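You operate a simulated robot arm through the tools that you are given. There is no shell and no other tool. Be economical: measure what you need, move in short steps, check, and stop when the job is done.

Carry out the task below with a simulated two-armed robot. There is one attempt and no reset: what you move stays moved.

TASK
On the top shelf of the trolley, fold the blue cloth in half.

Only the result counts: the job must be done as asked and must still hold three seconds after the hand-in. Knocking over, shifting, dropping, spilling or breaking anything else fails it. Flat cloth is picked up by pressing the open fingertips on it (5 to 10 N) and closing them slowly along it; thin cloth reads only 2 to 8 mm in the jaws.

THE ROBOT
Two 7-joint arms with two-finger parallel grippers on one trunk, on a base that drives. Base frame: it is fixed to the floor where the robot stands at the start and does not move with it; the origin is under the middle of the robot, x ahead of it, y to its left, z up; the surface under the hand at the start is at about z = 0.9. Readings come in m, rad, newtons and seconds.
The left shoulder is at the start at [0.07, 0.134, 1.151], the right one opposite. With the tool pointing down near the work surface each hand reaches from about 0.2 to 0.66 m from the robot's upright axis, wherever it stands, measured 20 degrees to its own side. Places, roughly: top shelf of the trolley [0.7, 0.1, 0.9]. Payload 1.57 kg a hand.
Tool frame (each hand has its own): the origin (TCP) lies between the finger pads and is the grasp point; the fingertips stand 0.03 m ahead of it; z points along the fingers, y is the line along which they close. Largest opening 0.08 m; finger width 0.017, thickness 0.012; the body of the gripper, 0.04 by 0.082 m, starts 0.08 m behind the TCP.
Orientation is that of the tool frame in the base frame, as a unit quaternion [w, x, y, z]. With the fingers straight down and closing along the base's y, the tool's x points along the base's -x, its y along +y and its z along -z.

THE INTERFACE
- The arms move only by the tool move_arm. It takes "left_deltas", "right_deltas" or both (then of equal length, played together; a hand with none holds still); each is a list of rows, each a list of 7 numbers: the shift along the tool's x, y, z in m, then the turn, a rotation vector about the tool's x, y, z in degrees, then the opening in per cent of the stroke, from 0 (shut) to 100 (fully open). In form: [[x, y, z, wx, wy, wz, jaw], ...]. A call has 1 to 8 rows; each row shifts and turns the commanded pose from where the row before left it, along the tool's axes as they then stand. A row lasts 0.2 s, in which the tool goes at most 0.05 m and 0.15 rad; a call with a longer step from one row to the next is refused whole, and so is a gripper value outside its range. Where a pose cannot be reached the arm comes as near as it can. A force on the tool above 40 N (or 10 N above the force at the start of the call, whichever is more), or a blocked arm, ends the call early, and 0.2 s more pass. The fingers move at their own pace (about 0.153 m/s each) and stop on an object; they squeeze with about 43 N. The grip force told is the motor's: it shows also when the fingers shut on nothing. Time passes only in rows, and 0.2 s behind the last, so rows that do not move let the fingers close. It gives the time, the measured TCP pose, the force on the tool (base axes), the opening and the grip force at its end, in the units of the frame above (readings bear some noise), with the torque about the TCP (base axes, N m) and any sound that the robot's microphone picked up.
- Cameras (640 x 400 px; columns grow to the right, rows downward): "scene" is now at [0.1352, 0.0117, 1.3778]; the picture's right is [0.10, -1.00, 0.00], its down [-0.66, -0.06, -0.74] and it looks along [0.74, 0.07, -0.67] (base axes); focal length 269 px, centre (320, 200). "left" rides on the left gripper at [0.072, 0.007, -0.122] in its tool frame; the picture's right is [-0.09, 1.00, 0.00], its down [-0.84, -0.08, -0.54] and it looks along [-0.54, -0.05, 0.84] (tool axes); focal length 238 px, centre (320, 200). "right" rides on the right gripper at [0.072, -0.007, -0.122] in its tool frame; the picture's right is [0.09, 1.00, 0.00], its down [-0.84, 0.08, -0.54] and it looks along [-0.54, 0.05, 0.84] (tool axes); focal length 238 px, centre (320, 200). There is no depth. A picture from a camera that has moved, and an enlarged one, comes with that camera's place and axes in the base frame and with its lens. The place of the scene camera against the robot may be out by one fixed shift of up to 0.012 m in any direction.
- capture(camera): a new picture of that camera. No time passes.
- lift_body(by): slides the trunk up (or, below 0, down) by that many m; the arms and the scene camera ride with it, the base frame stays. It gives what a move gives, with no picture.
- drive_base(legs): drives the robot by 1 to 6 legs, each [ahead, left, turn to the left] in m, m and rad, along the robot's own axes; the way and the turn of a leg run together, so that a leg with both is an arc; at most 1.5 m and 3.142 rad a leg. The arms and the cameras ride along, it lands a little off, and it stops where it bumps. It gives what a move gives.
- aim_head(pan, tilt): turns the head with the scene camera to pan (to the left, within 1.501 rad either way) and tilt (down, from -0.506 to 1.204), counted from straight ahead of the robot. It gives what a move gives.
- zoom(camera, box): a new picture of the part [left, top, right, bottom] of that camera's present view, enlarged. No time passes.
- finish_job(): hands the job in; it is judged then, once.

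Work in short steps. Places have to be worked out from the pictures, the camera data and where the tool is seen: move nearer, look again, correct. Check each grasp and each placing, and mend what went wrong. You have 120 turns and 92 pictures in all, those below and enlarged ones among them. Open the grippers and draw the arms clear of the work before you hand the job in, unless the task says otherwise.

The tools are called after "Call:" by a JSON object that holds its "fn" and its "kwargs". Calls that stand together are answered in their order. move_arm: Moves the arms, as the interface text tells. Its arguments: {"type":"object","properties":{"left_deltas":{"type":"array","items":{"type":"array","items":{"type":"number"}}},"right_deltas":{"type":"array","items":{"type":"array","items":{"type":"number"}}}},"required":[]} The other tools are called the same way: lift_body (by) slides the trunk up or down; drive_base (legs) drives the base; aim_head (pan, tilt) turns the head that bears the scene camera; capture (camera) takes a picture; zoom (camera, box) takes an enlarged picture of a part of a camera's view; finish_job () hands the job in.

At the start:

```text
clock: 0.0
left_tool_pos: [0.4546, 0.2915, 1.0356]
left_ee_rot: [0.0, 0.0, 1.0, 0.0]
left_force: [0.6, 0.3, -0.4]
left_wrist_torque: [0.04, -0.02, -0.02]
left_opening: 0.0799
left_grip_force: 0.0
right_tool_pos: [0.4341, -0.1141, 1.1408]
right_ee_rot: [0.0, 0.001, 1.0, 0.0]
right_force: [-0.4, -0.3, -0.8]
right_wrist_torque: [-0.02, -0.02, -0.02]
right_opening: 0.08
right_grip_force: 0.2
trunk travel left (down, up): [-0.725, 0.215]
robot x, y, heading: [-0.0011, 0.0049, -0.005]
head pan, tilt: [0.096, 0.731]
```

scene: 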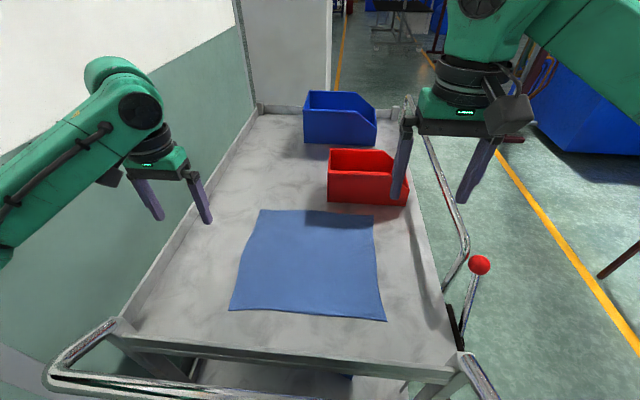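
right: 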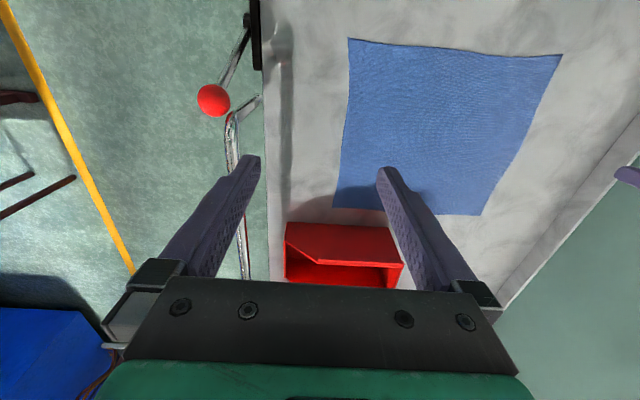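
left: 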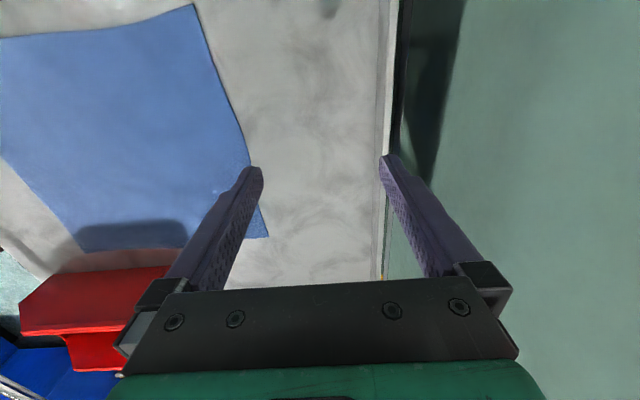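

The cloth corners, agreed by all three cameras, are about D(0.343,0.195), C(0.349,-0.087), A(0.603,0.204) and B(0.610,-0.074), with the shelf at z≈0.90. I'll bring both hands above the near corners with the jaws partly open.

Call:
{"fn": "move_arm", "kwargs": {"left_deltas": [[0.0164, -0.0203, 0.0126, 0, 0, 0, 40], [0.0164, -0.0203, 0.0126, 0, 0, 0, 40], [0.0164, -0.0203, 0.0126, 0, 0, 0, 40], [0.0164, -0.0203, 0.0126, 0, 0, 0, 40], [0.0164, -0.0203, 0.0126, 0, 0, 0, 40], [0.0164, -0.0203, 0.0126, 0, 0, 0, 40], [0, 0, 0, 0, 0, 0, 40]], "right_deltas": [[0.0122, 0.009, 0.0302, 0, 0, 0, 40], [0.0122, 0.009, 0.0302, 0, 0, 0, 40], [0.0122, 0.009, 0.0302, 0, 0, 0, 40], [0.0122, 0.009, 0.0302, 0, 0, 0, 40], [0.0122, 0.009, 0.0302, 0, 0, 0, 40], [0.0122, 0.009, 0.0302, 0, 0, 0, 40], [0, 0, 0, 0, 0, 0, 40]]}}

Call:
{"fn": "capture", "kwargs": {"camera": "left"}}

Call:
{"fn": "capture", "kwargs": {"camera": "right"}}

Call:
{"fn": "capture", "kwargs": {"camera": "scene"}}

```text
clock: 1.6
left_tool_pos: [0.3553, 0.1685, 0.9604]
left_ee_rot: [0.0, -0.001, 1.0, 0.0]
left_force: [0.7, 0.3, 0.4]
left_wrist_torque: [0.03, 0.01, -0.02]
left_opening: 0.0319
left_grip_force: 0.1
right_tool_pos: [0.3608, -0.0613, 0.9594]
right_ee_rot: [0.0, 0.001, 1.0, 0.0]
right_force: [-0.2, -0.3, 0.1]
right_wrist_torque: [0.04, -0.03, 0.0]
right_opening: 0.032
right_grip_force: 0.1
trunk travel left (down, up): [-0.725, 0.215]
robot x, y, heading: [0.0013, 0.0013, -0.0]
head pan, tilt: [0.096, 0.731]
```

```text
88 pictures are left
camera left: at [0.2834, 0.1753, 1.0818], right [0.09, 1.0, 0.0], down [0.84, -0.08, 0.54], along [0.54, -0.05, -0.84], focal length 238 px, centre (320, 200)
```

left: 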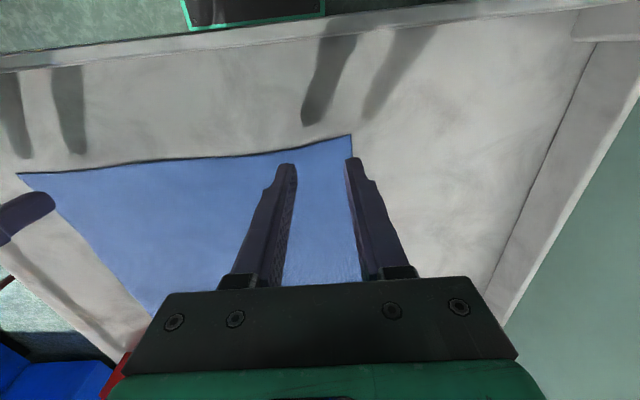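

```text
87 pictures are left
camera right: at [0.2892, -0.069, 1.0803], right [-0.09, 1.0, 0.0], down [0.84, 0.08, 0.54], along [0.54, 0.05, -0.84], focal length 238 px, centre (320, 200)
```

right: 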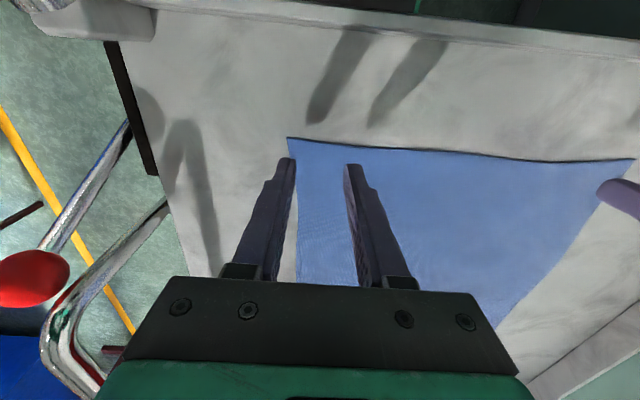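

```text
86 pictures are left
camera scene: at [0.1352, 0.0119, 1.3778], right [0.1, -1.0, 0.0], down [-0.66, -0.06, -0.74], along [0.74, 0.07, -0.67], focal length 269 px, centre (320, 200)
```

scene: 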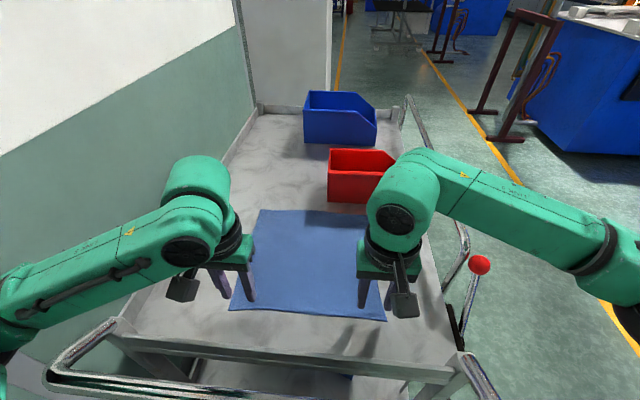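

Both hands sit just inside the near corners. I'll narrow the jaws, shift inward slightly and lower gently towards contact.

Call:
{"fn": "move_arm", "kwargs": {"left_deltas": [[-0.003, -0.003, 0.01, 0, 0, 0, 32], [0, 0, 0.012, 0, 0, 0, 32], [0, 0, 0.004, 0, 0, 0, 32], [0, 0, 0.0, 0, 0, 0, 32]], "right_deltas": [[-0.003, 0.004, 0.01, 0, 0, 0, 32], [0, 0, 0.012, 0, 0, 0, 32], [0, 0, 0.004, 0, 0, 0, 32], [0, 0, 0.0, 0, 0, 0, 32]]}}

```text
clock: 2.6
left_tool_pos: [0.359, 0.1667, 0.9349]
left_ee_rot: [0.0, 0.0, 1.0, 0.0]
left_force: [-0.5, -0.4, -0.8]
left_wrist_torque: [-0.02, -0.01, 0.04]
left_opening: 0.0257
left_grip_force: 0.2
right_tool_pos: [0.3653, -0.0574, 0.9346]
right_ee_rot: [0.0, 0.001, 1.0, 0.0]
right_force: [-0.3, 0.1, 0.9]
right_wrist_torque: [-0.02, 0.0, 0.04]
right_opening: 0.0255
right_grip_force: 0.2
trunk travel left (down, up): [-0.725, 0.215]
robot x, y, heading: [0.0014, -0.002, 0.0]
head pan, tilt: [0.096, 0.731]
```

No contact yet with the tips at about 0.905, so I'll go down in 2 mm steps.

Call:
{"fn": "move_arm", "kwargs": {"left_deltas": [[0, 0, 0.002, 0, 0, 0, 32], [0, 0, 0.002, 0, 0, 0, 32]], "right_deltas": [[0, 0, 0.002, 0, 0, 0, 32], [0, 0, 0.002, 0, 0, 0, 32]]}}

```text
clock: 3.2
left_tool_pos: [0.3595, 0.1667, 0.9318]
left_ee_rot: [0.001, -0.001, 1.0, 0.0]
left_force: [1.0, 0.0, 4.3]
left_wrist_torque: [0.01, -0.02, 0.0]
left_opening: 0.0258
left_grip_force: 0.0
right_tool_pos: [0.3644, -0.058, 0.9319]
right_ee_rot: [0.001, 0.001, 1.0, 0.001]
right_force: [0.2, -0.7, 1.9]
right_wrist_torque: [0.0, -0.02, 0.02]
right_opening: 0.0255
right_grip_force: 0.2
trunk travel left (down, up): [-0.725, 0.215]
robot x, y, heading: [-0.0022, 0.0007, 0.0]
head pan, tilt: [0.096, 0.731]
```

Contact has begun (4.3 N left, 1.9 N right). A little more press should bring both to 5–10 N.

Call:
{"fn": "move_arm", "kwargs": {"left_deltas": [[0, 0, 0.001, 0, 0, 0, 32], [0, 0, 0, 0, 0, 0, 32]], "right_deltas": [[0, 0, 0.0015, 0, 0, 0, 32], [0, 0, 0, 0, 0, 0, 32]]}}

```text
clock: 3.8
left_tool_pos: [0.3574, 0.1665, 0.932]
left_ee_rot: [0.001, -0.001, 1.0, 0.001]
left_force: [2.6, -0.4, 11.8]
left_wrist_torque: [0.04, -0.04, -0.01]
left_opening: 0.0255
left_grip_force: 0.0
right_tool_pos: [0.3637, -0.0584, 0.9311]
right_ee_rot: [0.003, 0.001, 1.0, 0.0]
right_force: [3.7, -0.6, 19.5]
right_wrist_torque: [-0.17, -0.05, 0.0]
right_opening: 0.0257
right_grip_force: 0.0
trunk travel left (down, up): [-0.725, 0.215]
robot x, y, heading: [-0.0001, -0.003, -0.001]
head pan, tilt: [0.096, 0.731]
```

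That is too firm: about 12 N per mm. I'll ease both back towards about 8 N.

Call:
{"fn": "move_arm", "kwargs": {"left_deltas": [[0, 0, -0.0003, 0, 0, 0, 32], [0, 0, 0, 0, 0, 0, 32]], "right_deltas": [[0, 0, -0.0009, 0, 0, 0, 32], [0, 0, 0, 0, 0, 0, 32]]}}

```text
clock: 4.4
left_tool_pos: [0.3572, 0.1656, 0.9313]
left_ee_rot: [0.002, -0.001, 1.0, 0.0]
left_force: [2.0, 0.9, 15.3]
left_wrist_torque: [0.05, -0.04, -0.03]
left_opening: 0.0259
left_grip_force: 0.0
right_tool_pos: [0.3646, -0.0566, 0.9308]
right_ee_rot: [0.0, 0.001, 1.0, 0.001]
right_force: [2.8, 0.0, 17.6]
right_wrist_torque: [-0.09, -0.02, -0.02]
right_opening: 0.0257
right_grip_force: 0.1
trunk travel left (down, up): [-0.725, 0.215]
robot x, y, heading: [-0.0032, 0.002, 0.001]
head pan, tilt: [0.096, 0.731]
```

The force lags the command, so I'll back off a bit more.

Call:
{"fn": "move_arm", "kwargs": {"left_deltas": [[0, 0, -0.0007, 0, 0, 0, 32], [0, 0, 0, 0, 0, 0, 32], [0, 0, 0, 0, 0, 0, 32]], "right_deltas": [[0, 0, -0.001, 0, 0, 0, 32], [0, 0, 0, 0, 0, 0, 32], [0, 0, 0, 0, 0, 0, 32]]}}

```text
clock: 5.2
left_tool_pos: [0.3582, 0.166, 0.9313]
left_ee_rot: [0.001, 0.0, 1.0, 0.0]
left_force: [1.2, 0.8, 11.2]
left_wrist_torque: [0.06, -0.06, 0.01]
left_opening: 0.0257
left_grip_force: 0.1
right_tool_pos: [0.3633, -0.0568, 0.9317]
right_ee_rot: [0.0, 0.001, 1.0, 0.0]
right_force: [0.6, 0.0, 7.7]
right_wrist_torque: [-0.07, -0.02, -0.01]
right_opening: 0.0255
right_grip_force: 0.1
trunk travel left (down, up): [-0.725, 0.215]
robot x, y, heading: [0.001, -0.0005, 0.005]
head pan, tilt: [0.096, 0.731]
```

Right is at 7.7 N and left at 11 N. I'll ease the left slightly and close both slowly.

Call:
{"fn": "move_arm", "kwargs": {"left_deltas": [[0, 0, -0.0003, 0, 0, 0, 28], [0, 0, 0, 0, 0, 0, 24], [0, 0, 0, 0, 0, 0, 20], [0, 0, 0, 0, 0, 0, 16], [0, 0, 0, 0, 0, 0, 12], [0, 0, 0, 0, 0, 0, 8], [0, 0, 0, 0, 0, 0, 4], [0, 0, 0, 0, 0, 0, 0]], "right_deltas": [[0, 0, 0, 0, 0, 0, 28], [0, 0, 0, 0, 0, 0, 24], [0, 0, 0, 0, 0, 0, 20], [0, 0, 0, 0, 0, 0, 16], [0, 0, 0, 0, 0, 0, 12], [0, 0, 0, 0, 0, 0, 8], [0, 0, 0, 0, 0, 0, 4], [0, 0, 0, 0, 0, 0, 0]]}}

Call:
{"fn": "capture", "kwargs": {"camera": "left"}}

Call:
{"fn": "capture", "kwargs": {"camera": "right"}}

```text
clock: 7.0
left_tool_pos: [0.3586, 0.1658, 0.9312]
left_ee_rot: [0.0, 0.0, 1.0, 0.0]
left_force: [-0.2, 0.4, 3.8]
left_wrist_torque: [0.03, -0.05, 0.01]
left_opening: 0.0022
left_grip_force: 23.8
right_tool_pos: [0.3625, -0.0577, 0.932]
right_ee_rot: [0.0, 0.001, 1.0, 0.0]
right_force: [-0.5, -0.1, 4.6]
right_wrist_torque: [0.01, 0.01, 0.0]
right_opening: 0.0
right_grip_force: 21.2
trunk travel left (down, up): [-0.725, 0.215]
robot x, y, heading: [-0.0024, 0.0016, 0.001]
head pan, tilt: [0.096, 0.731]
```

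```text
85 pictures are left
camera left: at [0.2857, 0.1721, 1.0532], right [0.09, 1.0, 0.0], down [0.84, -0.08, 0.54], along [0.54, -0.05, -0.84], focal length 238 px, centre (320, 200)
```

left: 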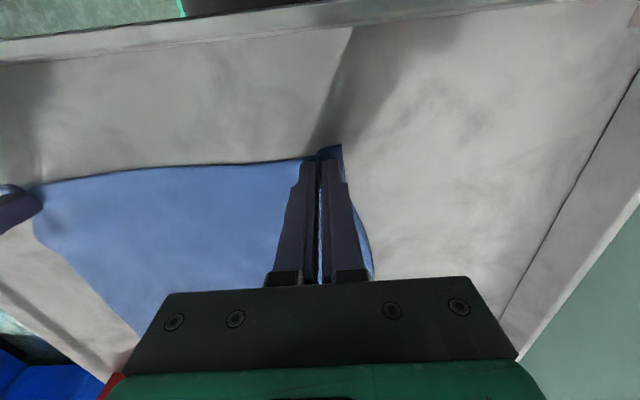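

```text
84 pictures are left
camera right: at [0.2917, -0.065, 1.0523], right [-0.09, 1.0, 0.0], down [0.84, 0.08, 0.54], along [0.54, 0.05, -0.84], focal length 238 px, centre (320, 200)
```

right: 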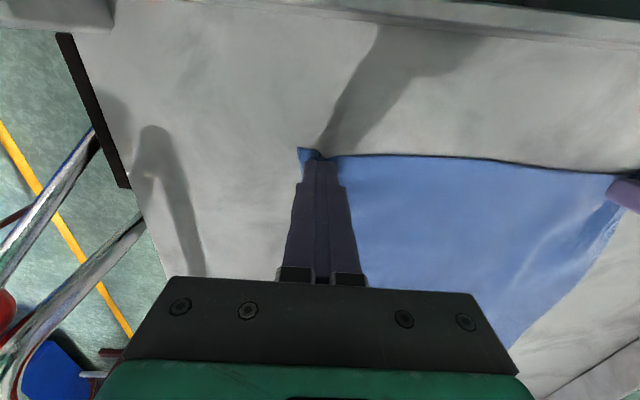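

The left hand has cloth (2.2 mm) but the right shut on nothing (0.0 mm). I'll reopen the right in place and press a little harder.

Call:
{"fn": "move_arm", "kwargs": {"right_deltas": [[0, 0, -0.004, 0, 0, 0, 10], [0, 0, 0, 0, 0, 0, 34], [0, 0, 0, 0, 0, 0, 34], [-0.001, 0.002, 0.003, 0, 0, 0, 34], [0, 0, 0.001, 0, 0, 0, 34], [0, 0, 0, 0, 0, 0, 34]]}}

Call:
{"fn": "capture", "kwargs": {"camera": "right"}}

```text
clock: 8.4
left_tool_pos: [0.3588, 0.1669, 0.9323]
left_ee_rot: [0.0, 0.0, 1.0, 0.0]
left_force: [0.8, 0.2, 3.8]
left_wrist_torque: [0.03, -0.01, -0.01]
left_opening: 0.002
left_grip_force: 23.3
right_tool_pos: [0.3659, -0.0546, 0.9328]
right_ee_rot: [0.002, 0.001, 1.0, 0.0]
right_force: [0.0, -0.1, 2.4]
right_wrist_torque: [0.01, -0.04, 0.02]
right_opening: 0.0272
right_grip_force: 0.1
trunk travel left (down, up): [-0.725, 0.215]
robot x, y, heading: [-0.0008, -0.0014, 0.002]
head pan, tilt: [0.096, 0.731]
```

```text
83 pictures are left
camera right: at [0.2928, -0.0629, 1.0523], right [-0.09, 1.0, 0.0], down [0.84, 0.08, 0.54], along [0.54, 0.05, -0.84], focal length 238 px, centre (320, 200)
```

right: 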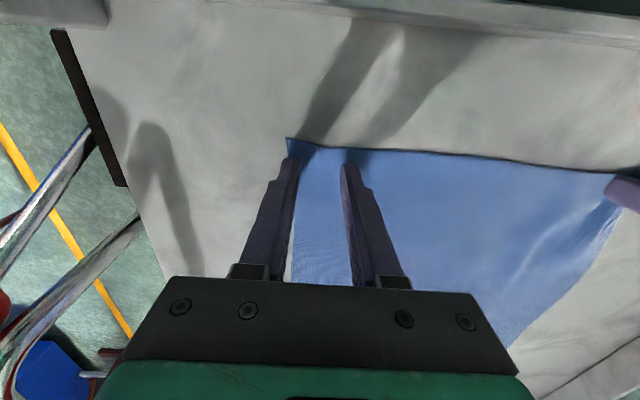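

The corner lies flat again between the right fingers. I'll press a bit more and check the force.

Call:
{"fn": "move_arm", "kwargs": {"right_deltas": [[0, 0, 0.0007, 0, 0, 0, 34], [0, 0, 0, 0, 0, 0, 34], [0, 0, 0, 0, 0, 0, 34]]}}

```text
clock: 9.2
left_tool_pos: [0.3569, 0.1661, 0.9319]
left_ee_rot: [0.0, 0.0, 1.0, -0.001]
left_force: [0.6, 0.0, 1.3]
left_wrist_torque: [0.0, -0.01, -0.01]
left_opening: 0.0019
left_grip_force: 23.1
right_tool_pos: [0.3645, -0.0566, 0.9318]
right_ee_rot: [0.0, 0.0, 1.0, 0.001]
right_force: [0.8, 0.2, 10.9]
right_wrist_torque: [-0.09, 0.01, 0.0]
right_opening: 0.0274
right_grip_force: 0.0
trunk travel left (down, up): [-0.725, 0.215]
robot x, y, heading: [0.0026, -0.0011, -0.002]
head pan, tilt: [0.096, 0.731]
```

At 10.9 N I'll close slowly, adding a slight downward creep because the force faded during closing last time.

Call:
{"fn": "move_arm", "kwargs": {"right_deltas": [[0, 0, 0, 0, 0, 0, 29], [0, 0, 0, 0, 0, 0, 24], [0, 0, 0.0001, 0, 0, 0, 19], [0, 0, 0.0001, 0, 0, 0, 14], [0, 0, 0.0001, 0, 0, 0, 10], [0, 0, 0, 0, 0, 0, 6], [0, 0, 0, 0, 0, 0, 3], [0, 0, 0, 0, 0, 0, 0]]}}

Call:
{"fn": "capture", "kwargs": {"camera": "right"}}

```text
clock: 11.0
left_tool_pos: [0.3574, 0.1665, 0.9316]
left_ee_rot: [0.001, 0.0, 1.0, -0.001]
left_force: [0.0, -6.7, 0.2]
left_wrist_torque: [-0.2, 0.05, 0.01]
left_opening: 0.0022
left_grip_force: 24.4
right_tool_pos: [0.3636, -0.0562, 0.9311]
right_ee_rot: [0.002, 0.001, 1.0, 0.0]
right_force: [1.4, 7.5, 21.9]
right_wrist_torque: [0.25, -0.03, -0.01]
right_opening: 0.0029
right_grip_force: 23.8
trunk travel left (down, up): [-0.725, 0.215]
robot x, y, heading: [-0.0031, 0.0026, 0.001]
head pan, tilt: [0.096, 0.731]
```

```text
82 pictures are left
camera right: at [0.2918, -0.0624, 1.0521], right [-0.09, 1.0, 0.0], down [0.84, 0.08, 0.54], along [0.54, 0.05, -0.84], focal length 238 px, centre (320, 200)
```

right: 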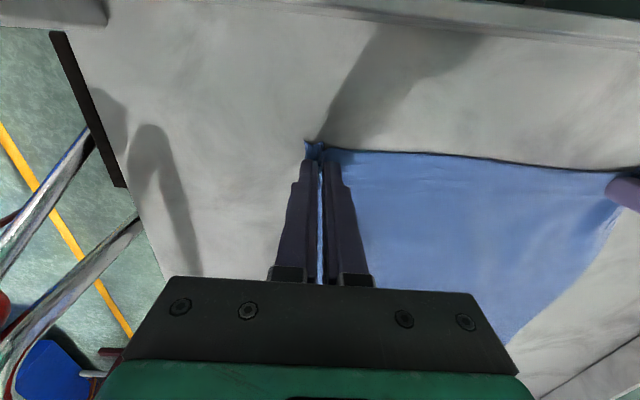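

Both corners are gripped (2.2 and 2.9 mm) and the cloth is taut between the hands. I'll bring the hands a little together, lift slightly and check.

Call:
{"fn": "move_arm", "kwargs": {"left_deltas": [[0, -0.003, -0.004, 0, 0, 0, 0], [-0.004, 0, -0.012, 0, 0, 0, 0], [-0.006, 0, -0.015, 0, 0, 0, 0], [-0.008, 0, -0.015, 0, 0, 0, 0]], "right_deltas": [[0, 0.003, -0.004, 0, 0, 0, 0], [-0.004, 0, -0.012, 0, 0, 0, 0], [-0.006, 0, -0.015, 0, 0, 0, 0], [-0.008, 0, -0.015, 0, 0, 0, 0]]}}

Call:
{"fn": "capture", "kwargs": {"camera": "scene"}}

Call:
{"fn": "capture", "kwargs": {"camera": "right"}}

```text
clock: 12.0
left_tool_pos: [0.3776, 0.1634, 0.9774]
left_ee_rot: [0.0, 0.0, 1.0, 0.001]
left_force: [-0.4, -0.4, -0.2]
left_wrist_torque: [-0.02, 0.04, 0.0]
left_opening: 0.0019
left_grip_force: 23.7
right_tool_pos: [0.3835, -0.0515, 0.9753]
right_ee_rot: [-0.001, 0.001, 1.0, -0.001]
right_force: [0.1, 0.7, -0.3]
right_wrist_torque: [0.06, 0.0, 0.02]
right_opening: 0.0017
right_grip_force: 23.4
trunk travel left (down, up): [-0.725, 0.215]
robot x, y, heading: [-0.0004, -0.0001, 0.004]
head pan, tilt: [0.096, 0.731]
```

```text
81 pictures are left
camera scene: at [0.1357, 0.0116, 1.3777], right [0.1, -1.0, 0.0], down [-0.67, -0.06, -0.74], along [0.74, 0.07, -0.67], focal length 269 px, centre (320, 200)
```

scene: 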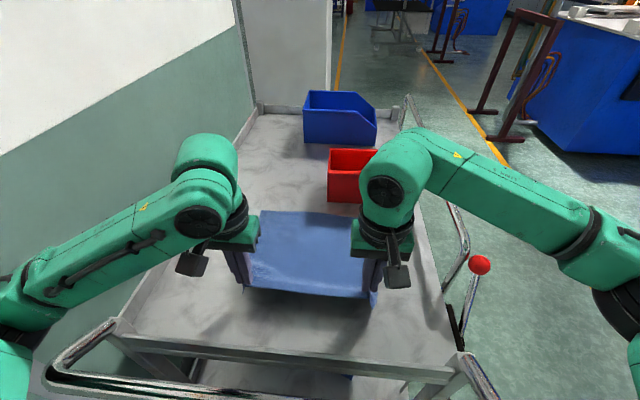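

```text
80 pictures are left
camera right: at [0.3124, -0.0599, 1.0968], right [-0.09, 1.0, 0.0], down [0.84, 0.08, 0.54], along [0.54, 0.05, -0.84], focal length 238 px, centre (320, 200)
```

right: 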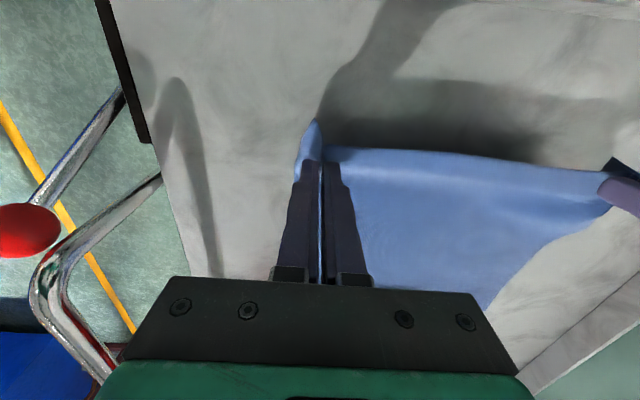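

The near edge hangs cleanly between the hands. I'll carry it over the fold line in a low arc toward the far edge.

Call:
{"fn": "move_arm", "kwargs": {"left_deltas": [[-0.03, 0.002, -0.02, 0, 0, 0, 0], [-0.035, 0.002, -0.015, 0, 0, 0, 0], [-0.035, 0.002, 0, 0, 0, 0, 0], [-0.035, 0.002, 0, 0, 0, 0, 0], [-0.03, 0.001, 0.01, 0, 0, 0, 0], [-0.025, 0.001, 0.015, 0, 0, 0, 0], [0, 0, 0, 0, 0, 0, 0]], "right_deltas": [[-0.03, 0.002, -0.02, 0, 0, 0, 0], [-0.035, 0.002, -0.015, 0, 0, 0, 0], [-0.035, 0.002, 0, 0, 0, 0, 0], [-0.035, 0.002, 0, 0, 0, 0, 0], [-0.03, 0.001, 0.01, 0, 0, 0, 0], [-0.025, 0.001, 0.015, 0, 0, 0, 0], [0, 0, 0, 0, 0, 0, 0]]}}

Call:
{"fn": "capture", "kwargs": {"camera": "scene"}}

Call:
{"fn": "capture", "kwargs": {"camera": "right"}}

Call:
{"fn": "capture", "kwargs": {"camera": "left"}}

```text
clock: 13.6
left_tool_pos: [0.566, 0.1725, 0.9872]
left_ee_rot: [0.0, 0.0, 1.0, 0.0]
left_force: [-0.4, -0.2, -0.3]
left_wrist_torque: [0.01, 0.0, -0.01]
left_opening: 0.0022
left_grip_force: 24.0
right_tool_pos: [0.5732, -0.0421, 0.9862]
right_ee_rot: [0.0, 0.0, 1.0, 0.0]
right_force: [-0.2, 1.0, 0.3]
right_wrist_torque: [0.04, -0.03, -0.01]
right_opening: 0.0018
right_grip_force: 23.7
trunk travel left (down, up): [-0.725, 0.215]
robot x, y, heading: [0.0018, 0.0029, 0.002]
head pan, tilt: [0.096, 0.731]
```

```text
79 pictures are left
camera scene: at [0.1342, 0.0115, 1.3779], right [0.1, -1.0, 0.0], down [-0.66, -0.06, -0.74], along [0.74, 0.07, -0.67], focal length 269 px, centre (320, 200)
```

scene: 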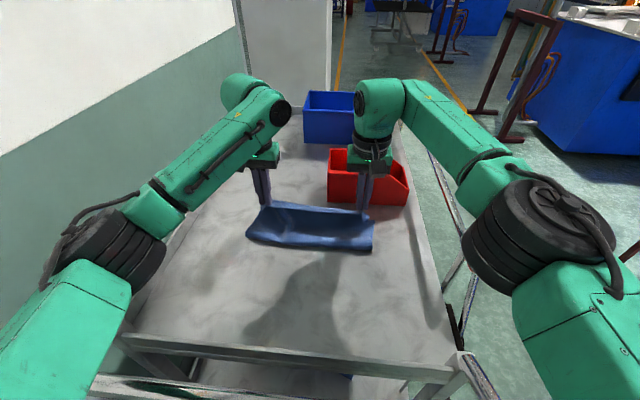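

```text
78 pictures are left
camera right: at [0.5005, -0.0501, 1.1071], right [-0.09, 1.0, 0.0], down [0.84, 0.08, 0.54], along [0.54, 0.05, -0.84], focal length 238 px, centre (320, 200)
```

right: 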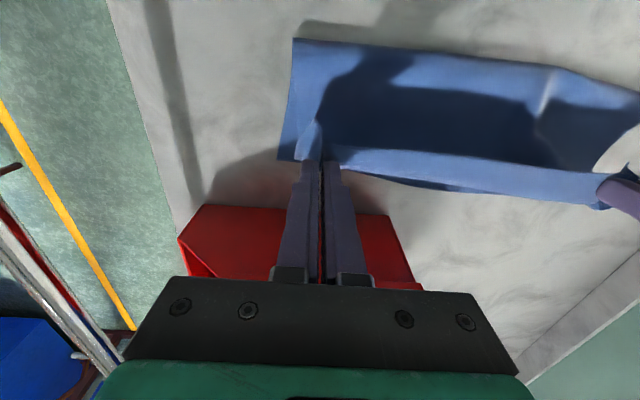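

```text
77 pictures are left
camera left: at [0.4944, 0.179, 1.1088], right [0.09, 1.0, 0.0], down [0.84, -0.08, 0.54], along [0.54, -0.05, -0.84], focal length 238 px, centre (320, 200)
```

left: 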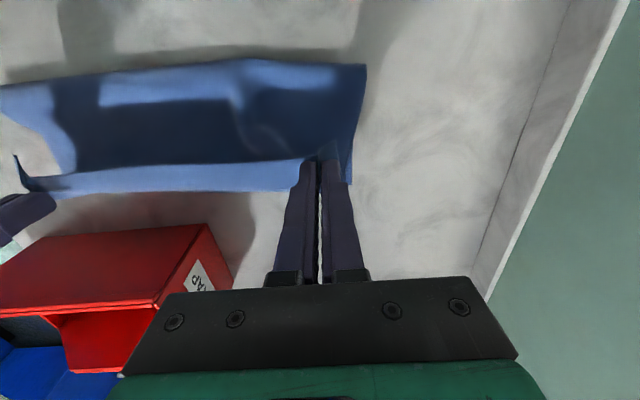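

The bottom layer's far edge is still in place at x≈0.61, and the flap is hanging over it. I'll move to the final position and lower.

Call:
{"fn": "move_arm", "kwargs": {"left_deltas": [[-0.012, 0.001, 0.01, 0, 0, 0, 0], [-0.008, 0.001, 0.015, 0, 0, 0, 0], [0, 0, 0.015, 0, 0, 0, 0], [0, 0, 0.006, 0, 0, 0, 0], [0, 0, 0, 0, 0, 0, 0]], "right_deltas": [[-0.012, -0.001, 0.01, 0, 0, 0, 0], [-0.008, -0.001, 0.015, 0, 0, 0, 0], [0, 0, 0.015, 0, 0, 0, 0], [0, 0, 0.006, 0, 0, 0, 0], [0, 0, 0, 0, 0, 0, 0]]}}

Call:
{"fn": "capture", "kwargs": {"camera": "right"}}

Call:
{"fn": "capture", "kwargs": {"camera": "left"}}

Call:
{"fn": "zoom", "kwargs": {"camera": "scene", "box": [200, 130, 440, 280]}}

```text
clock: 14.8
left_tool_pos: [0.5852, 0.1746, 0.9413]
left_ee_rot: [0.001, 0.0, 1.0, 0.0]
left_force: [0.5, -1.8, -0.5]
left_wrist_torque: [-0.07, 0.01, 0.01]
left_opening: 0.0022
left_grip_force: 23.4
right_tool_pos: [0.5859, -0.0448, 0.9541]
right_ee_rot: [0.0, 0.001, 1.0, 0.0]
right_force: [-0.3, 1.4, 0.6]
right_wrist_torque: [0.04, -0.01, -0.01]
right_opening: 0.0016
right_grip_force: 23.4
right hand out of reach, approached as far as the arm can: row 2
trunk travel left (down, up): [-0.725, 0.215]
robot x, y, heading: [-0.0028, 0.002, -0.001]
head pan, tilt: [0.096, 0.731]
```

```text
76 pictures are left
camera right: at [0.513, -0.0524, 1.0757], right [-0.09, 1.0, 0.0], down [0.84, 0.08, 0.54], along [0.54, 0.05, -0.84], focal length 238 px, centre (320, 200)
```

right: 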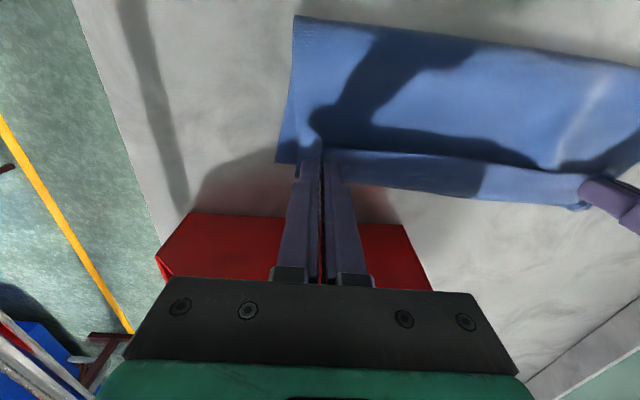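

```text
75 pictures are left
camera left: at [0.5143, 0.1812, 1.0629], right [0.09, 1.0, 0.0], down [0.84, -0.08, 0.54], along [0.54, -0.05, -0.84], focal length 238 px, centre (320, 200)
```

left: 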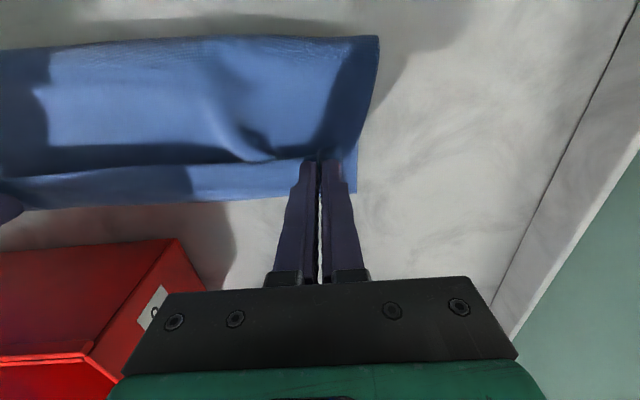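

```text
2.67 times, centred on (320, 205) of scene
camera zoom: at [0.1349, 0.0113, 1.3779], right [0.1, -1.0, 0.0], down [-0.66, -0.06, -0.74], along [0.74, 0.07, -0.67], focal length 718 px, centre (320, 187)
```

zoom: 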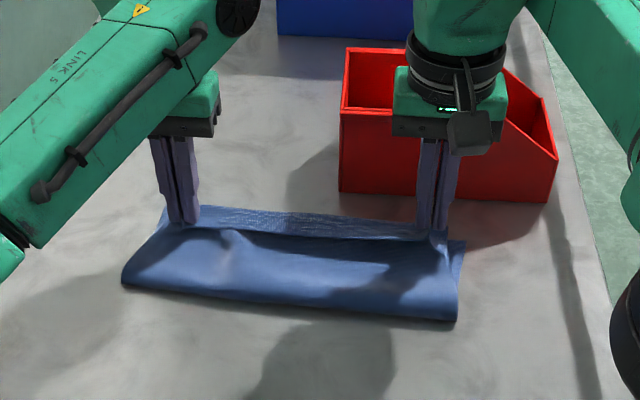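

The right arm is at its reach limit (x=0.586). Tilting the right tool so its fingers lean forward should gain reach.

Call:
{"fn": "move_arm", "kwargs": {"right_deltas": [[0, 0, 0, 0, -8, 0, 0], [0, 0, 0, 0, -8, 0, 0], [0, 0, 0, 0, -4, 0, 0], [0, 0, 0, 0, 0, 0, 0]]}}

```text
clock: 15.8
left_tool_pos: [0.5865, 0.1754, 0.9415]
left_ee_rot: [-0.001, 0.001, 1.0, 0.0]
left_force: [0.2, -1.7, 0.4]
left_wrist_torque: [-0.07, -0.01, 0.0]
left_opening: 0.0022
left_grip_force: 23.6
right_tool_pos: [0.5843, -0.046, 0.9554]
right_ee_rot: [0.174, 0.001, 0.985, 0.0]
right_force: [0.4, 0.5, 0.3]
right_wrist_torque: [0.07, -0.01, 0.03]
right_opening: 0.0016
right_grip_force: 23.6
trunk travel left (down, up): [-0.725, 0.215]
robot x, y, heading: [-0.0, -0.0008, -0.003]
head pan, tilt: [0.096, 0.731]
```

The tilt worked, with the right tip now at x≈0.595, z≈0.927. I'll lower the right tip about 12 mm and nudge both hands 4 mm forward.

Call:
{"fn": "move_arm", "kwargs": {"left_deltas": [[-0.003, 0, 0, 0, 0, 0, 0], [0, 0, 0, 0, 0, 0, 0], [0, 0, 0, 0, 0, 0, 0]], "right_deltas": [[0, 0, 0.0065, 0, 0, 0, 0], [0, 0, 0.0065, 0, 0, 0, 0], [0, 0, 0, 0, 0, 0, 0]]}}

Call:
{"fn": "capture", "kwargs": {"camera": "right"}}

Call:
{"fn": "zoom", "kwargs": {"camera": "scene", "box": [200, 130, 440, 280]}}

```text
clock: 16.6
left_tool_pos: [0.5895, 0.1747, 0.9413]
left_ee_rot: [0.0, 0.0, 1.0, 0.0]
left_force: [0.4, -2.3, -0.1]
left_wrist_torque: [-0.04, 0.02, 0.01]
left_opening: 0.0019
left_grip_force: 23.5
right_tool_pos: [0.5905, -0.0447, 0.9435]
right_ee_rot: [0.174, 0.001, 0.985, 0.0]
right_force: [0.3, 1.8, 0.3]
right_wrist_torque: [0.04, -0.02, 0.02]
right_opening: 0.0018
right_grip_force: 23.5
trunk travel left (down, up): [-0.725, 0.215]
robot x, y, heading: [0.0045, -0.0, 0.001]
head pan, tilt: [0.096, 0.731]
```

```text
73 pictures are left
camera right: at [0.4807, -0.0522, 1.032], right [-0.09, 1.0, -0.03], down [0.6, 0.08, 0.8], along [0.79, 0.05, -0.6], focal length 238 px, centre (320, 200)
```

right: 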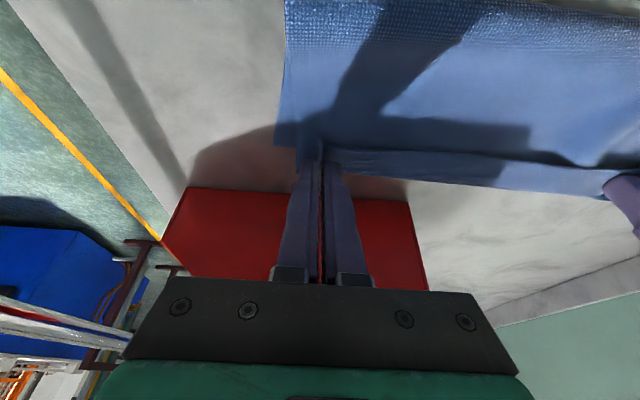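

```text
2.67 times, centred on (320, 205) of scene
camera zoom: at [0.135, 0.0117, 1.3779], right [0.1, -1.0, 0.0], down [-0.66, -0.06, -0.74], along [0.74, 0.07, -0.67], focal length 718 px, centre (320, 187)
```

zoom: 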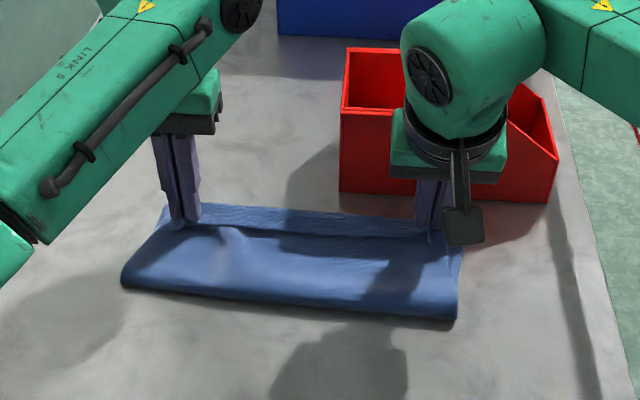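

The bottom far-left corner now sits near (0.614, 0.202), about 1 cm beyond the left grip's landing spot. I'll tilt the left hand like the right, bringing its tip about 1 cm forward, and lower both a bit.

Call:
{"fn": "move_arm", "kwargs": {"left_deltas": [[0, 0, 0, 0, -8, 0, 0], [0, 0, 0, 0, -8, 0, 0], [0, 0, 0.004, 0, -4, 0, 0], [0, 0, 0, 0, 0, 0, 0]], "right_deltas": [[0, 0, 0.002, 0, 0, 0, 0], [0, 0, 0.002, 0, 0, 0, 0], [0, 0, 0.001, 0, 0, 0, 0], [0, 0, 0, 0, 0, 0, 0]]}}

Call:
{"fn": "capture", "kwargs": {"camera": "left"}}

```text
clock: 17.6
left_tool_pos: [0.5903, 0.176, 0.9374]
left_ee_rot: [0.174, 0.0, 0.985, 0.0]
left_force: [-0.6, -2.3, 0.0]
left_wrist_torque: [-0.05, -0.03, -0.04]
left_opening: 0.0022
left_grip_force: 23.8
right_tool_pos: [0.5922, -0.0435, 0.9389]
right_ee_rot: [0.173, 0.001, 0.985, 0.0]
right_force: [-0.3, 1.0, 1.8]
right_wrist_torque: [0.07, -0.01, 0.02]
right_opening: 0.0016
right_grip_force: 23.4
trunk travel left (down, up): [-0.725, 0.215]
robot x, y, heading: [-0.0007, 0.0008, -0.002]
head pan, tilt: [0.096, 0.731]
```

```text
71 pictures are left
camera left: at [0.4816, 0.1812, 1.0271], right [0.09, 1.0, 0.03], down [0.6, -0.08, 0.8], along [0.8, -0.05, -0.6], focal length 238 px, centre (320, 200)
```

left: 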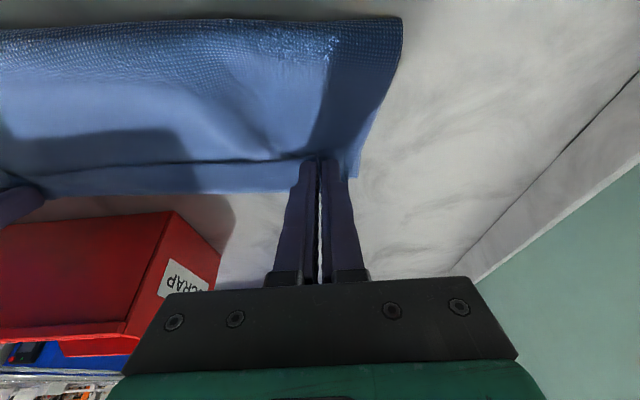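

Both grips are over the far corners just above the bottom layer. I'll open slowly.

Call:
{"fn": "move_arm", "kwargs": {"left_deltas": [[0, 0, 0, 0, 0, 0, 5], [0, 0, 0, 0, 0, 0, 12], [0, 0, 0, 0, 0, 0, 20], [0, 0, 0, 0, 0, 0, 28], [0, 0, 0, 0, 0, 0, 34], [0, 0, 0, 0, 0, 0, 34]], "right_deltas": [[0, 0, 0, 0, 0, 0, 5], [0, 0, 0, 0, 0, 0, 12], [0, 0, 0, 0, 0, 0, 20], [0, 0, 0, 0, 0, 0, 28], [0, 0, 0, 0, 0, 0, 34], [0, 0, 0, 0, 0, 0, 34]]}}

Call:
{"fn": "capture", "kwargs": {"camera": "left"}}

Call:
{"fn": "capture", "kwargs": {"camera": "right"}}

```text
clock: 19.0
left_tool_pos: [0.5917, 0.1738, 0.9361]
left_ee_rot: [0.174, 0.001, 0.985, -0.001]
left_force: [0.4, -0.4, 0.3]
left_wrist_torque: [-0.04, -0.03, -0.01]
left_opening: 0.0272
left_grip_force: 0.1
right_tool_pos: [0.5916, -0.0444, 0.937]
right_ee_rot: [0.173, 0.001, 0.985, 0.0]
right_force: [-0.7, -0.2, 0.4]
right_wrist_torque: [0.02, 0.01, 0.01]
right_opening: 0.0272
right_grip_force: 0.0
trunk travel left (down, up): [-0.725, 0.215]
robot x, y, heading: [-0.0014, 0.0002, -0.0]
head pan, tilt: [0.096, 0.731]
```

```text
70 pictures are left
camera left: at [0.4819, 0.181, 1.027], right [0.09, 1.0, 0.03], down [0.6, -0.08, 0.8], along [0.79, -0.05, -0.61], focal length 238 px, centre (320, 200)
```

left: 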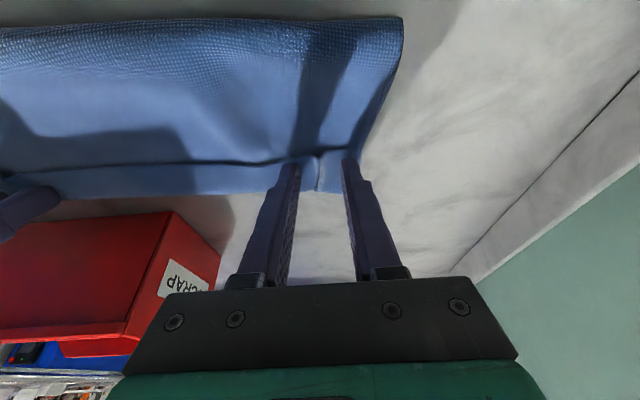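

```text
69 pictures are left
camera right: at [0.4823, -0.0517, 1.0268], right [-0.09, 1.0, -0.03], down [0.6, 0.08, 0.8], along [0.79, 0.05, -0.61], focal length 238 px, centre (320, 200)
```

right: 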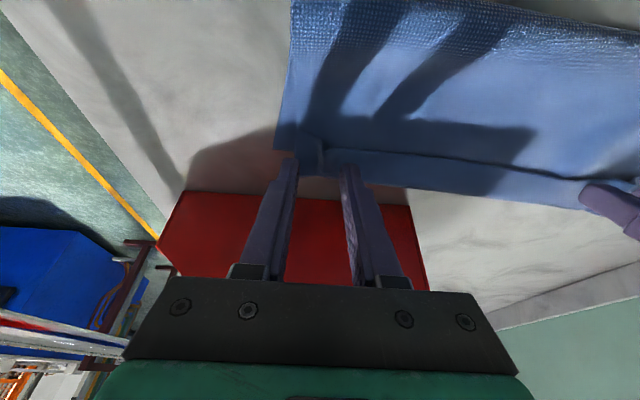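

Cloth is released; I'll withdraw both hands straight back along the tools and look.

Call:
{"fn": "move_arm", "kwargs": {"left_deltas": [[0, 0, -0.01, 0, 0, 0, 34], [0, 0, -0.02, 0, 0, 0, 34], [0, 0, -0.04, 0, 0, 0, 34], [0.01, 0.02, -0.04, 0, 0, 0, 34], [0.02, 0.04, -0.02, 0, 0, 0, 34]], "right_deltas": [[0, 0, -0.01, 0, 0, 0, 34], [0, 0, -0.02, 0, 0, 0, 34], [0, 0, -0.04, 0, 0, 0, 34], [0.01, -0.02, -0.04, 0, 0, 0, 34], [0.02, -0.04, -0.02, 0, 0, 0, 34]]}}

Call:
{"fn": "capture", "kwargs": {"camera": "left"}}

Call:
{"fn": "capture", "kwargs": {"camera": "right"}}

Call:
{"fn": "zoom", "kwargs": {"camera": "scene", "box": [200, 150, 440, 300]}}

```text
clock: 20.2
left_tool_pos: [0.5143, 0.2353, 1.0495]
left_ee_rot: [0.174, -0.001, 0.985, 0.0]
left_force: [-0.1, 0.1, -0.2]
left_wrist_torque: [0.01, -0.04, -0.04]
left_opening: 0.0272
left_grip_force: 0.0
right_tool_pos: [0.5158, -0.1055, 1.0519]
right_ee_rot: [0.176, 0.001, 0.984, 0.0]
right_force: [0.1, -1.3, 0.4]
right_wrist_torque: [0.0, -0.05, -0.01]
right_opening: 0.0272
right_grip_force: 0.0
trunk travel left (down, up): [-0.725, 0.215]
robot x, y, heading: [0.0007, 0.0018, -0.003]
head pan, tilt: [0.096, 0.731]
```

```text
68 pictures are left
camera left: at [0.4059, 0.2409, 1.1399], right [0.09, 1.0, 0.03], down [0.6, -0.08, 0.8], along [0.8, -0.05, -0.6], focal length 238 px, centre (320, 200)
```

left: 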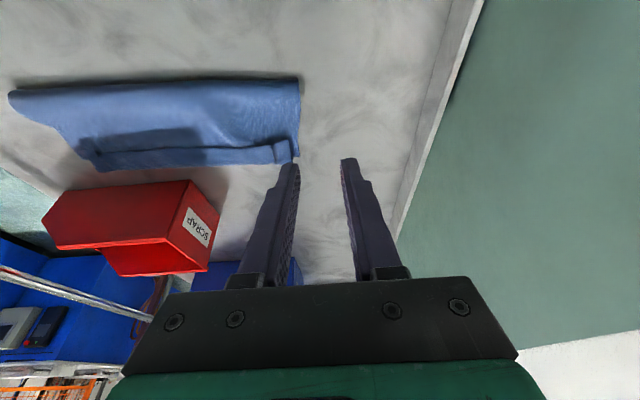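

```text
67 pictures are left
camera right: at [0.4057, -0.1125, 1.1403], right [-0.09, 1.0, -0.03], down [0.6, 0.08, 0.8], along [0.8, 0.05, -0.6], focal length 238 px, centre (320, 200)
```

right: 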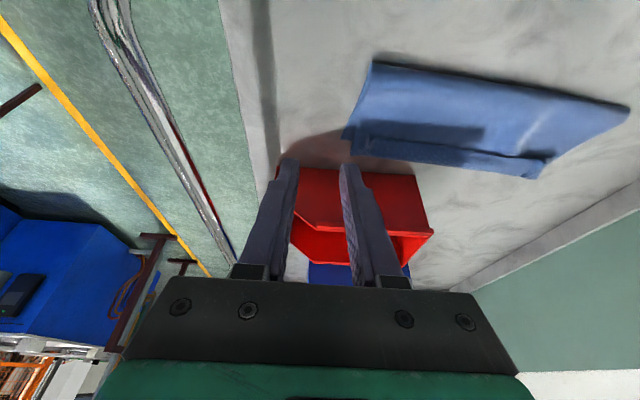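

```text
2.67 times, centred on (320, 225) of scene
camera zoom: at [0.1318, 0.0116, 1.3782], right [0.1, -1.0, 0.0], down [-0.66, -0.06, -0.75], along [0.74, 0.07, -0.67], focal length 718 px, centre (320, 133)
```

zoom: 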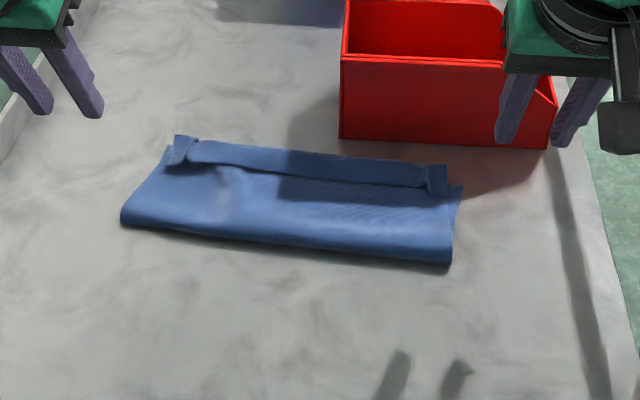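

I'll look closer at the edge lie.

Call:
{"fn": "zoom", "kwargs": {"camera": "scene", "box": [235, 185, 385, 255]}}

Call:
{"fn": "zoom", "kwargs": {"camera": "left", "box": [0, 60, 320, 190]}}

Call:
{"fn": "zoom", "kwargs": {"camera": "right", "box": [330, 50, 640, 190]}}

```text
4.27 times, centred on (310, 220) of scene
camera zoom: at [0.1318, 0.0116, 1.3782], right [0.1, -1.0, 0.0], down [-0.66, -0.06, -0.75], along [0.74, 0.07, -0.67], focal length 1149 px, centre (363, 115)
```

zoom: 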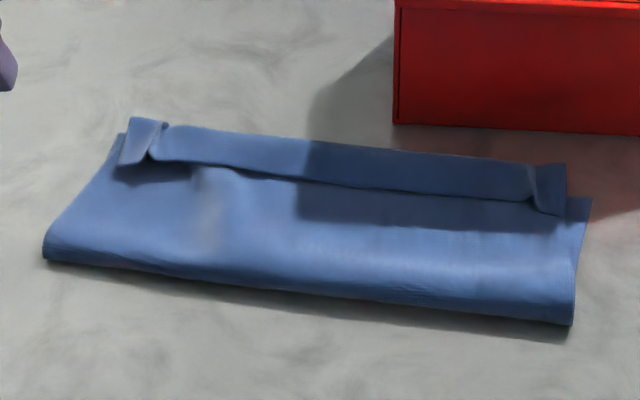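

```text
2.00 times, centred on (160, 125) of left
camera zoom: at [0.4059, 0.2409, 1.1399], right [0.09, 1.0, 0.03], down [0.6, -0.08, 0.8], along [0.8, -0.05, -0.6], focal length 477 px, centre (640, 350)
```

zoom: 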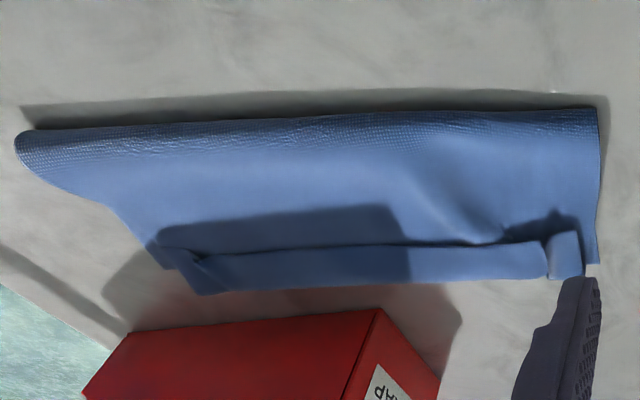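

```text
2.06 times, centred on (485, 120) of right
camera zoom: at [0.4057, -0.1125, 1.1403], right [-0.09, 1.0, -0.03], down [0.6, 0.08, 0.8], along [0.8, 0.05, -0.6], focal length 492 px, centre (-21, 365)
```

zoom: 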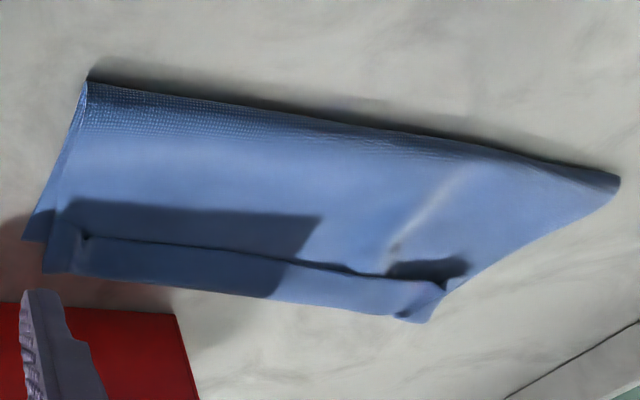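

The released edge strip (about 2.5 cm) has curled back toward the robot on top. I'll place the half-open, forward-tilted fingertips just behind its free edge so I can push it open away from me.

Call:
{"fn": "move_arm", "kwargs": {"left_deltas": [[-0.0024, -0.025, 0.0234, 0, 0, 0, 30], [-0.0024, -0.025, 0.0234, 0, 0, 0, 30], [-0.0024, -0.025, 0.0234, 0, 0, 0, 30], [-0.0024, -0.025, 0.0234, 0, 0, 0, 30], [0, 0, 0, 0, 0, 0, 30]], "right_deltas": [[0, 0.0264, 0.0232, 0, 0, 0, 30], [0, 0.0264, 0.0232, 0, 0, 0, 30], [0, 0.0264, 0.0232, 0, 0, 0, 30], [0, 0.0264, 0.0232, 0, 0, 0, 30], [0, 0, 0, 0, 0, 0, 30]]}}

Call:
{"fn": "capture", "kwargs": {"camera": "left"}}

Call:
{"fn": "capture", "kwargs": {"camera": "right"}}

```text
clock: 21.4
left_tool_pos: [0.5586, 0.1349, 0.9647]
left_ee_rot: [0.174, 0.0, 0.985, 0.001]
left_force: [0.1, 0.2, 0.0]
left_wrist_torque: [-0.02, -0.03, 0.05]
left_opening: 0.024
left_grip_force: 0.1
right_tool_pos: [0.5495, 0.0024, 0.963]
right_ee_rot: [0.174, 0.001, 0.985, 0.0]
right_force: [-0.1, 0.2, -0.3]
right_wrist_torque: [-0.01, -0.04, 0.03]
right_opening: 0.0242
right_grip_force: 0.2
trunk travel left (down, up): [-0.725, 0.215]
robot x, y, heading: [0.0017, 0.0031, 0.004]
head pan, tilt: [0.096, 0.731]
```

```text
62 pictures are left
camera left: at [0.4495, 0.1408, 1.0547], right [0.09, 1.0, 0.03], down [0.6, -0.08, 0.8], along [0.79, -0.05, -0.61], focal length 238 px, centre (320, 200)
```

left: 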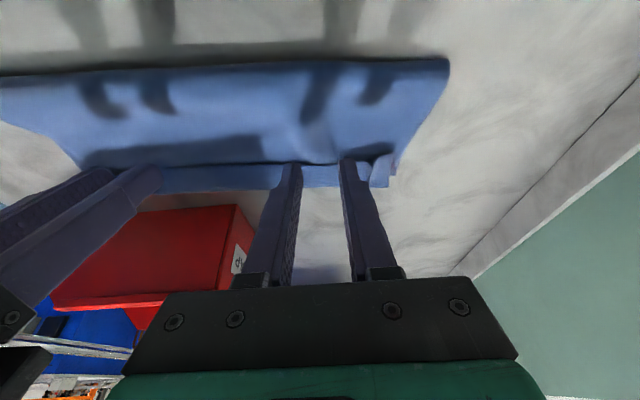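

```text
61 pictures are left
camera right: at [0.4406, -0.006, 1.052], right [-0.09, 1.0, -0.03], down [0.6, 0.08, 0.8], along [0.8, 0.05, -0.6], focal length 238 px, centre (320, 200)
```

right: 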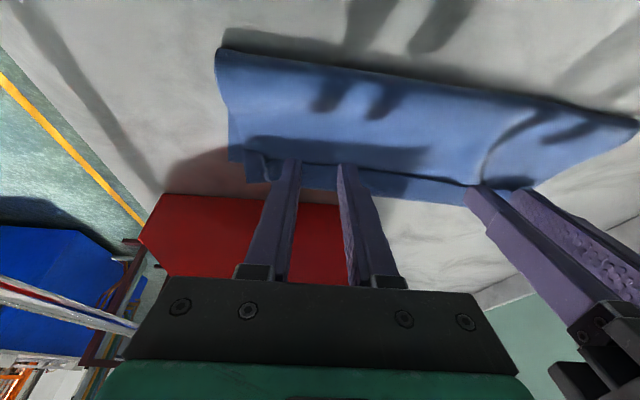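

The hem edge is about 2 cm ahead of the tips (x≈0.590 left, 0.581 right). I'll lower straight down to just above the top layer.

Call:
{"fn": "move_arm", "kwargs": {"left_deltas": [[0.0034, 0, 0.0094, 0, 0, 0, 30], [0.0034, 0, 0.0094, 0, 0, 0, 30], [0.0024, 0, 0.0066, 0, 0, 0, 30], [0, 0, 0, 0, 0, 0, 30]], "right_deltas": [[0.0034, 0, 0.0094, 0, 0, 0, 30], [0.0034, 0, 0.0094, 0, 0, 0, 30], [0.002, 0, 0.0056, 0, 0, 0, 30], [0, 0, 0, 0, 0, 0, 30]]}}

Call:
{"fn": "capture", "kwargs": {"camera": "left"}}

Call:
{"fn": "capture", "kwargs": {"camera": "right"}}

```text
clock: 22.4
left_tool_pos: [0.5694, 0.1397, 0.9523]
left_ee_rot: [0.182, -0.003, 0.983, 0.004]
left_force: [-0.2, -0.3, -0.9]
left_wrist_torque: [-0.01, 0.02, 0.01]
left_opening: 0.0239
left_grip_force: 0.1
right_tool_pos: [0.5551, 0.0022, 0.9404]
right_ee_rot: [0.172, 0.001, 0.985, 0.0]
right_force: [-0.5, -1.0, -0.2]
right_wrist_torque: [0.0, 0.02, 0.03]
right_opening: 0.0239
right_grip_force: 0.1
trunk travel left (down, up): [-0.725, 0.215]
robot x, y, heading: [-0.0011, 0.0002, -0.001]
head pan, tilt: [0.096, 0.731]
```

```text
60 pictures are left
camera left: at [0.4574, 0.1442, 1.0399], right [0.08, 1.0, 0.04], down [0.59, -0.08, 0.81], along [0.81, -0.04, -0.59], focal length 238 px, centre (320, 200)
```

left: 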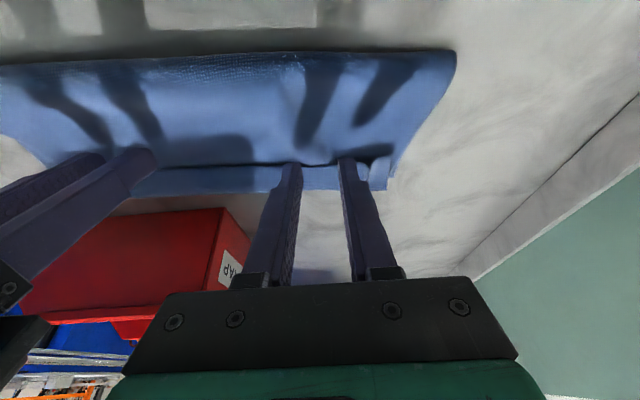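

```text
59 pictures are left
camera right: at [0.4463, -0.0057, 1.0295], right [-0.09, 1.0, -0.03], down [0.6, 0.08, 0.79], along [0.79, 0.05, -0.61], focal length 238 px, centre (320, 200)
```

right: 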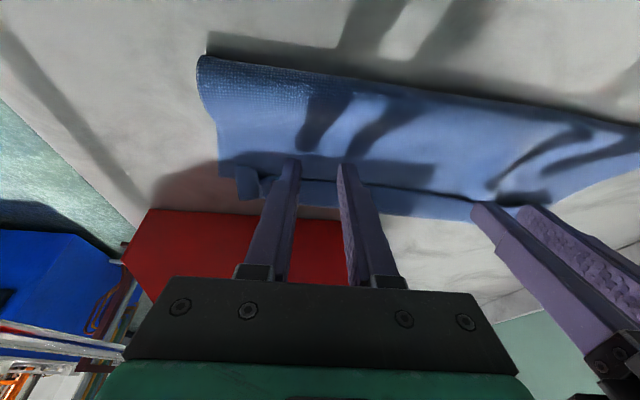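

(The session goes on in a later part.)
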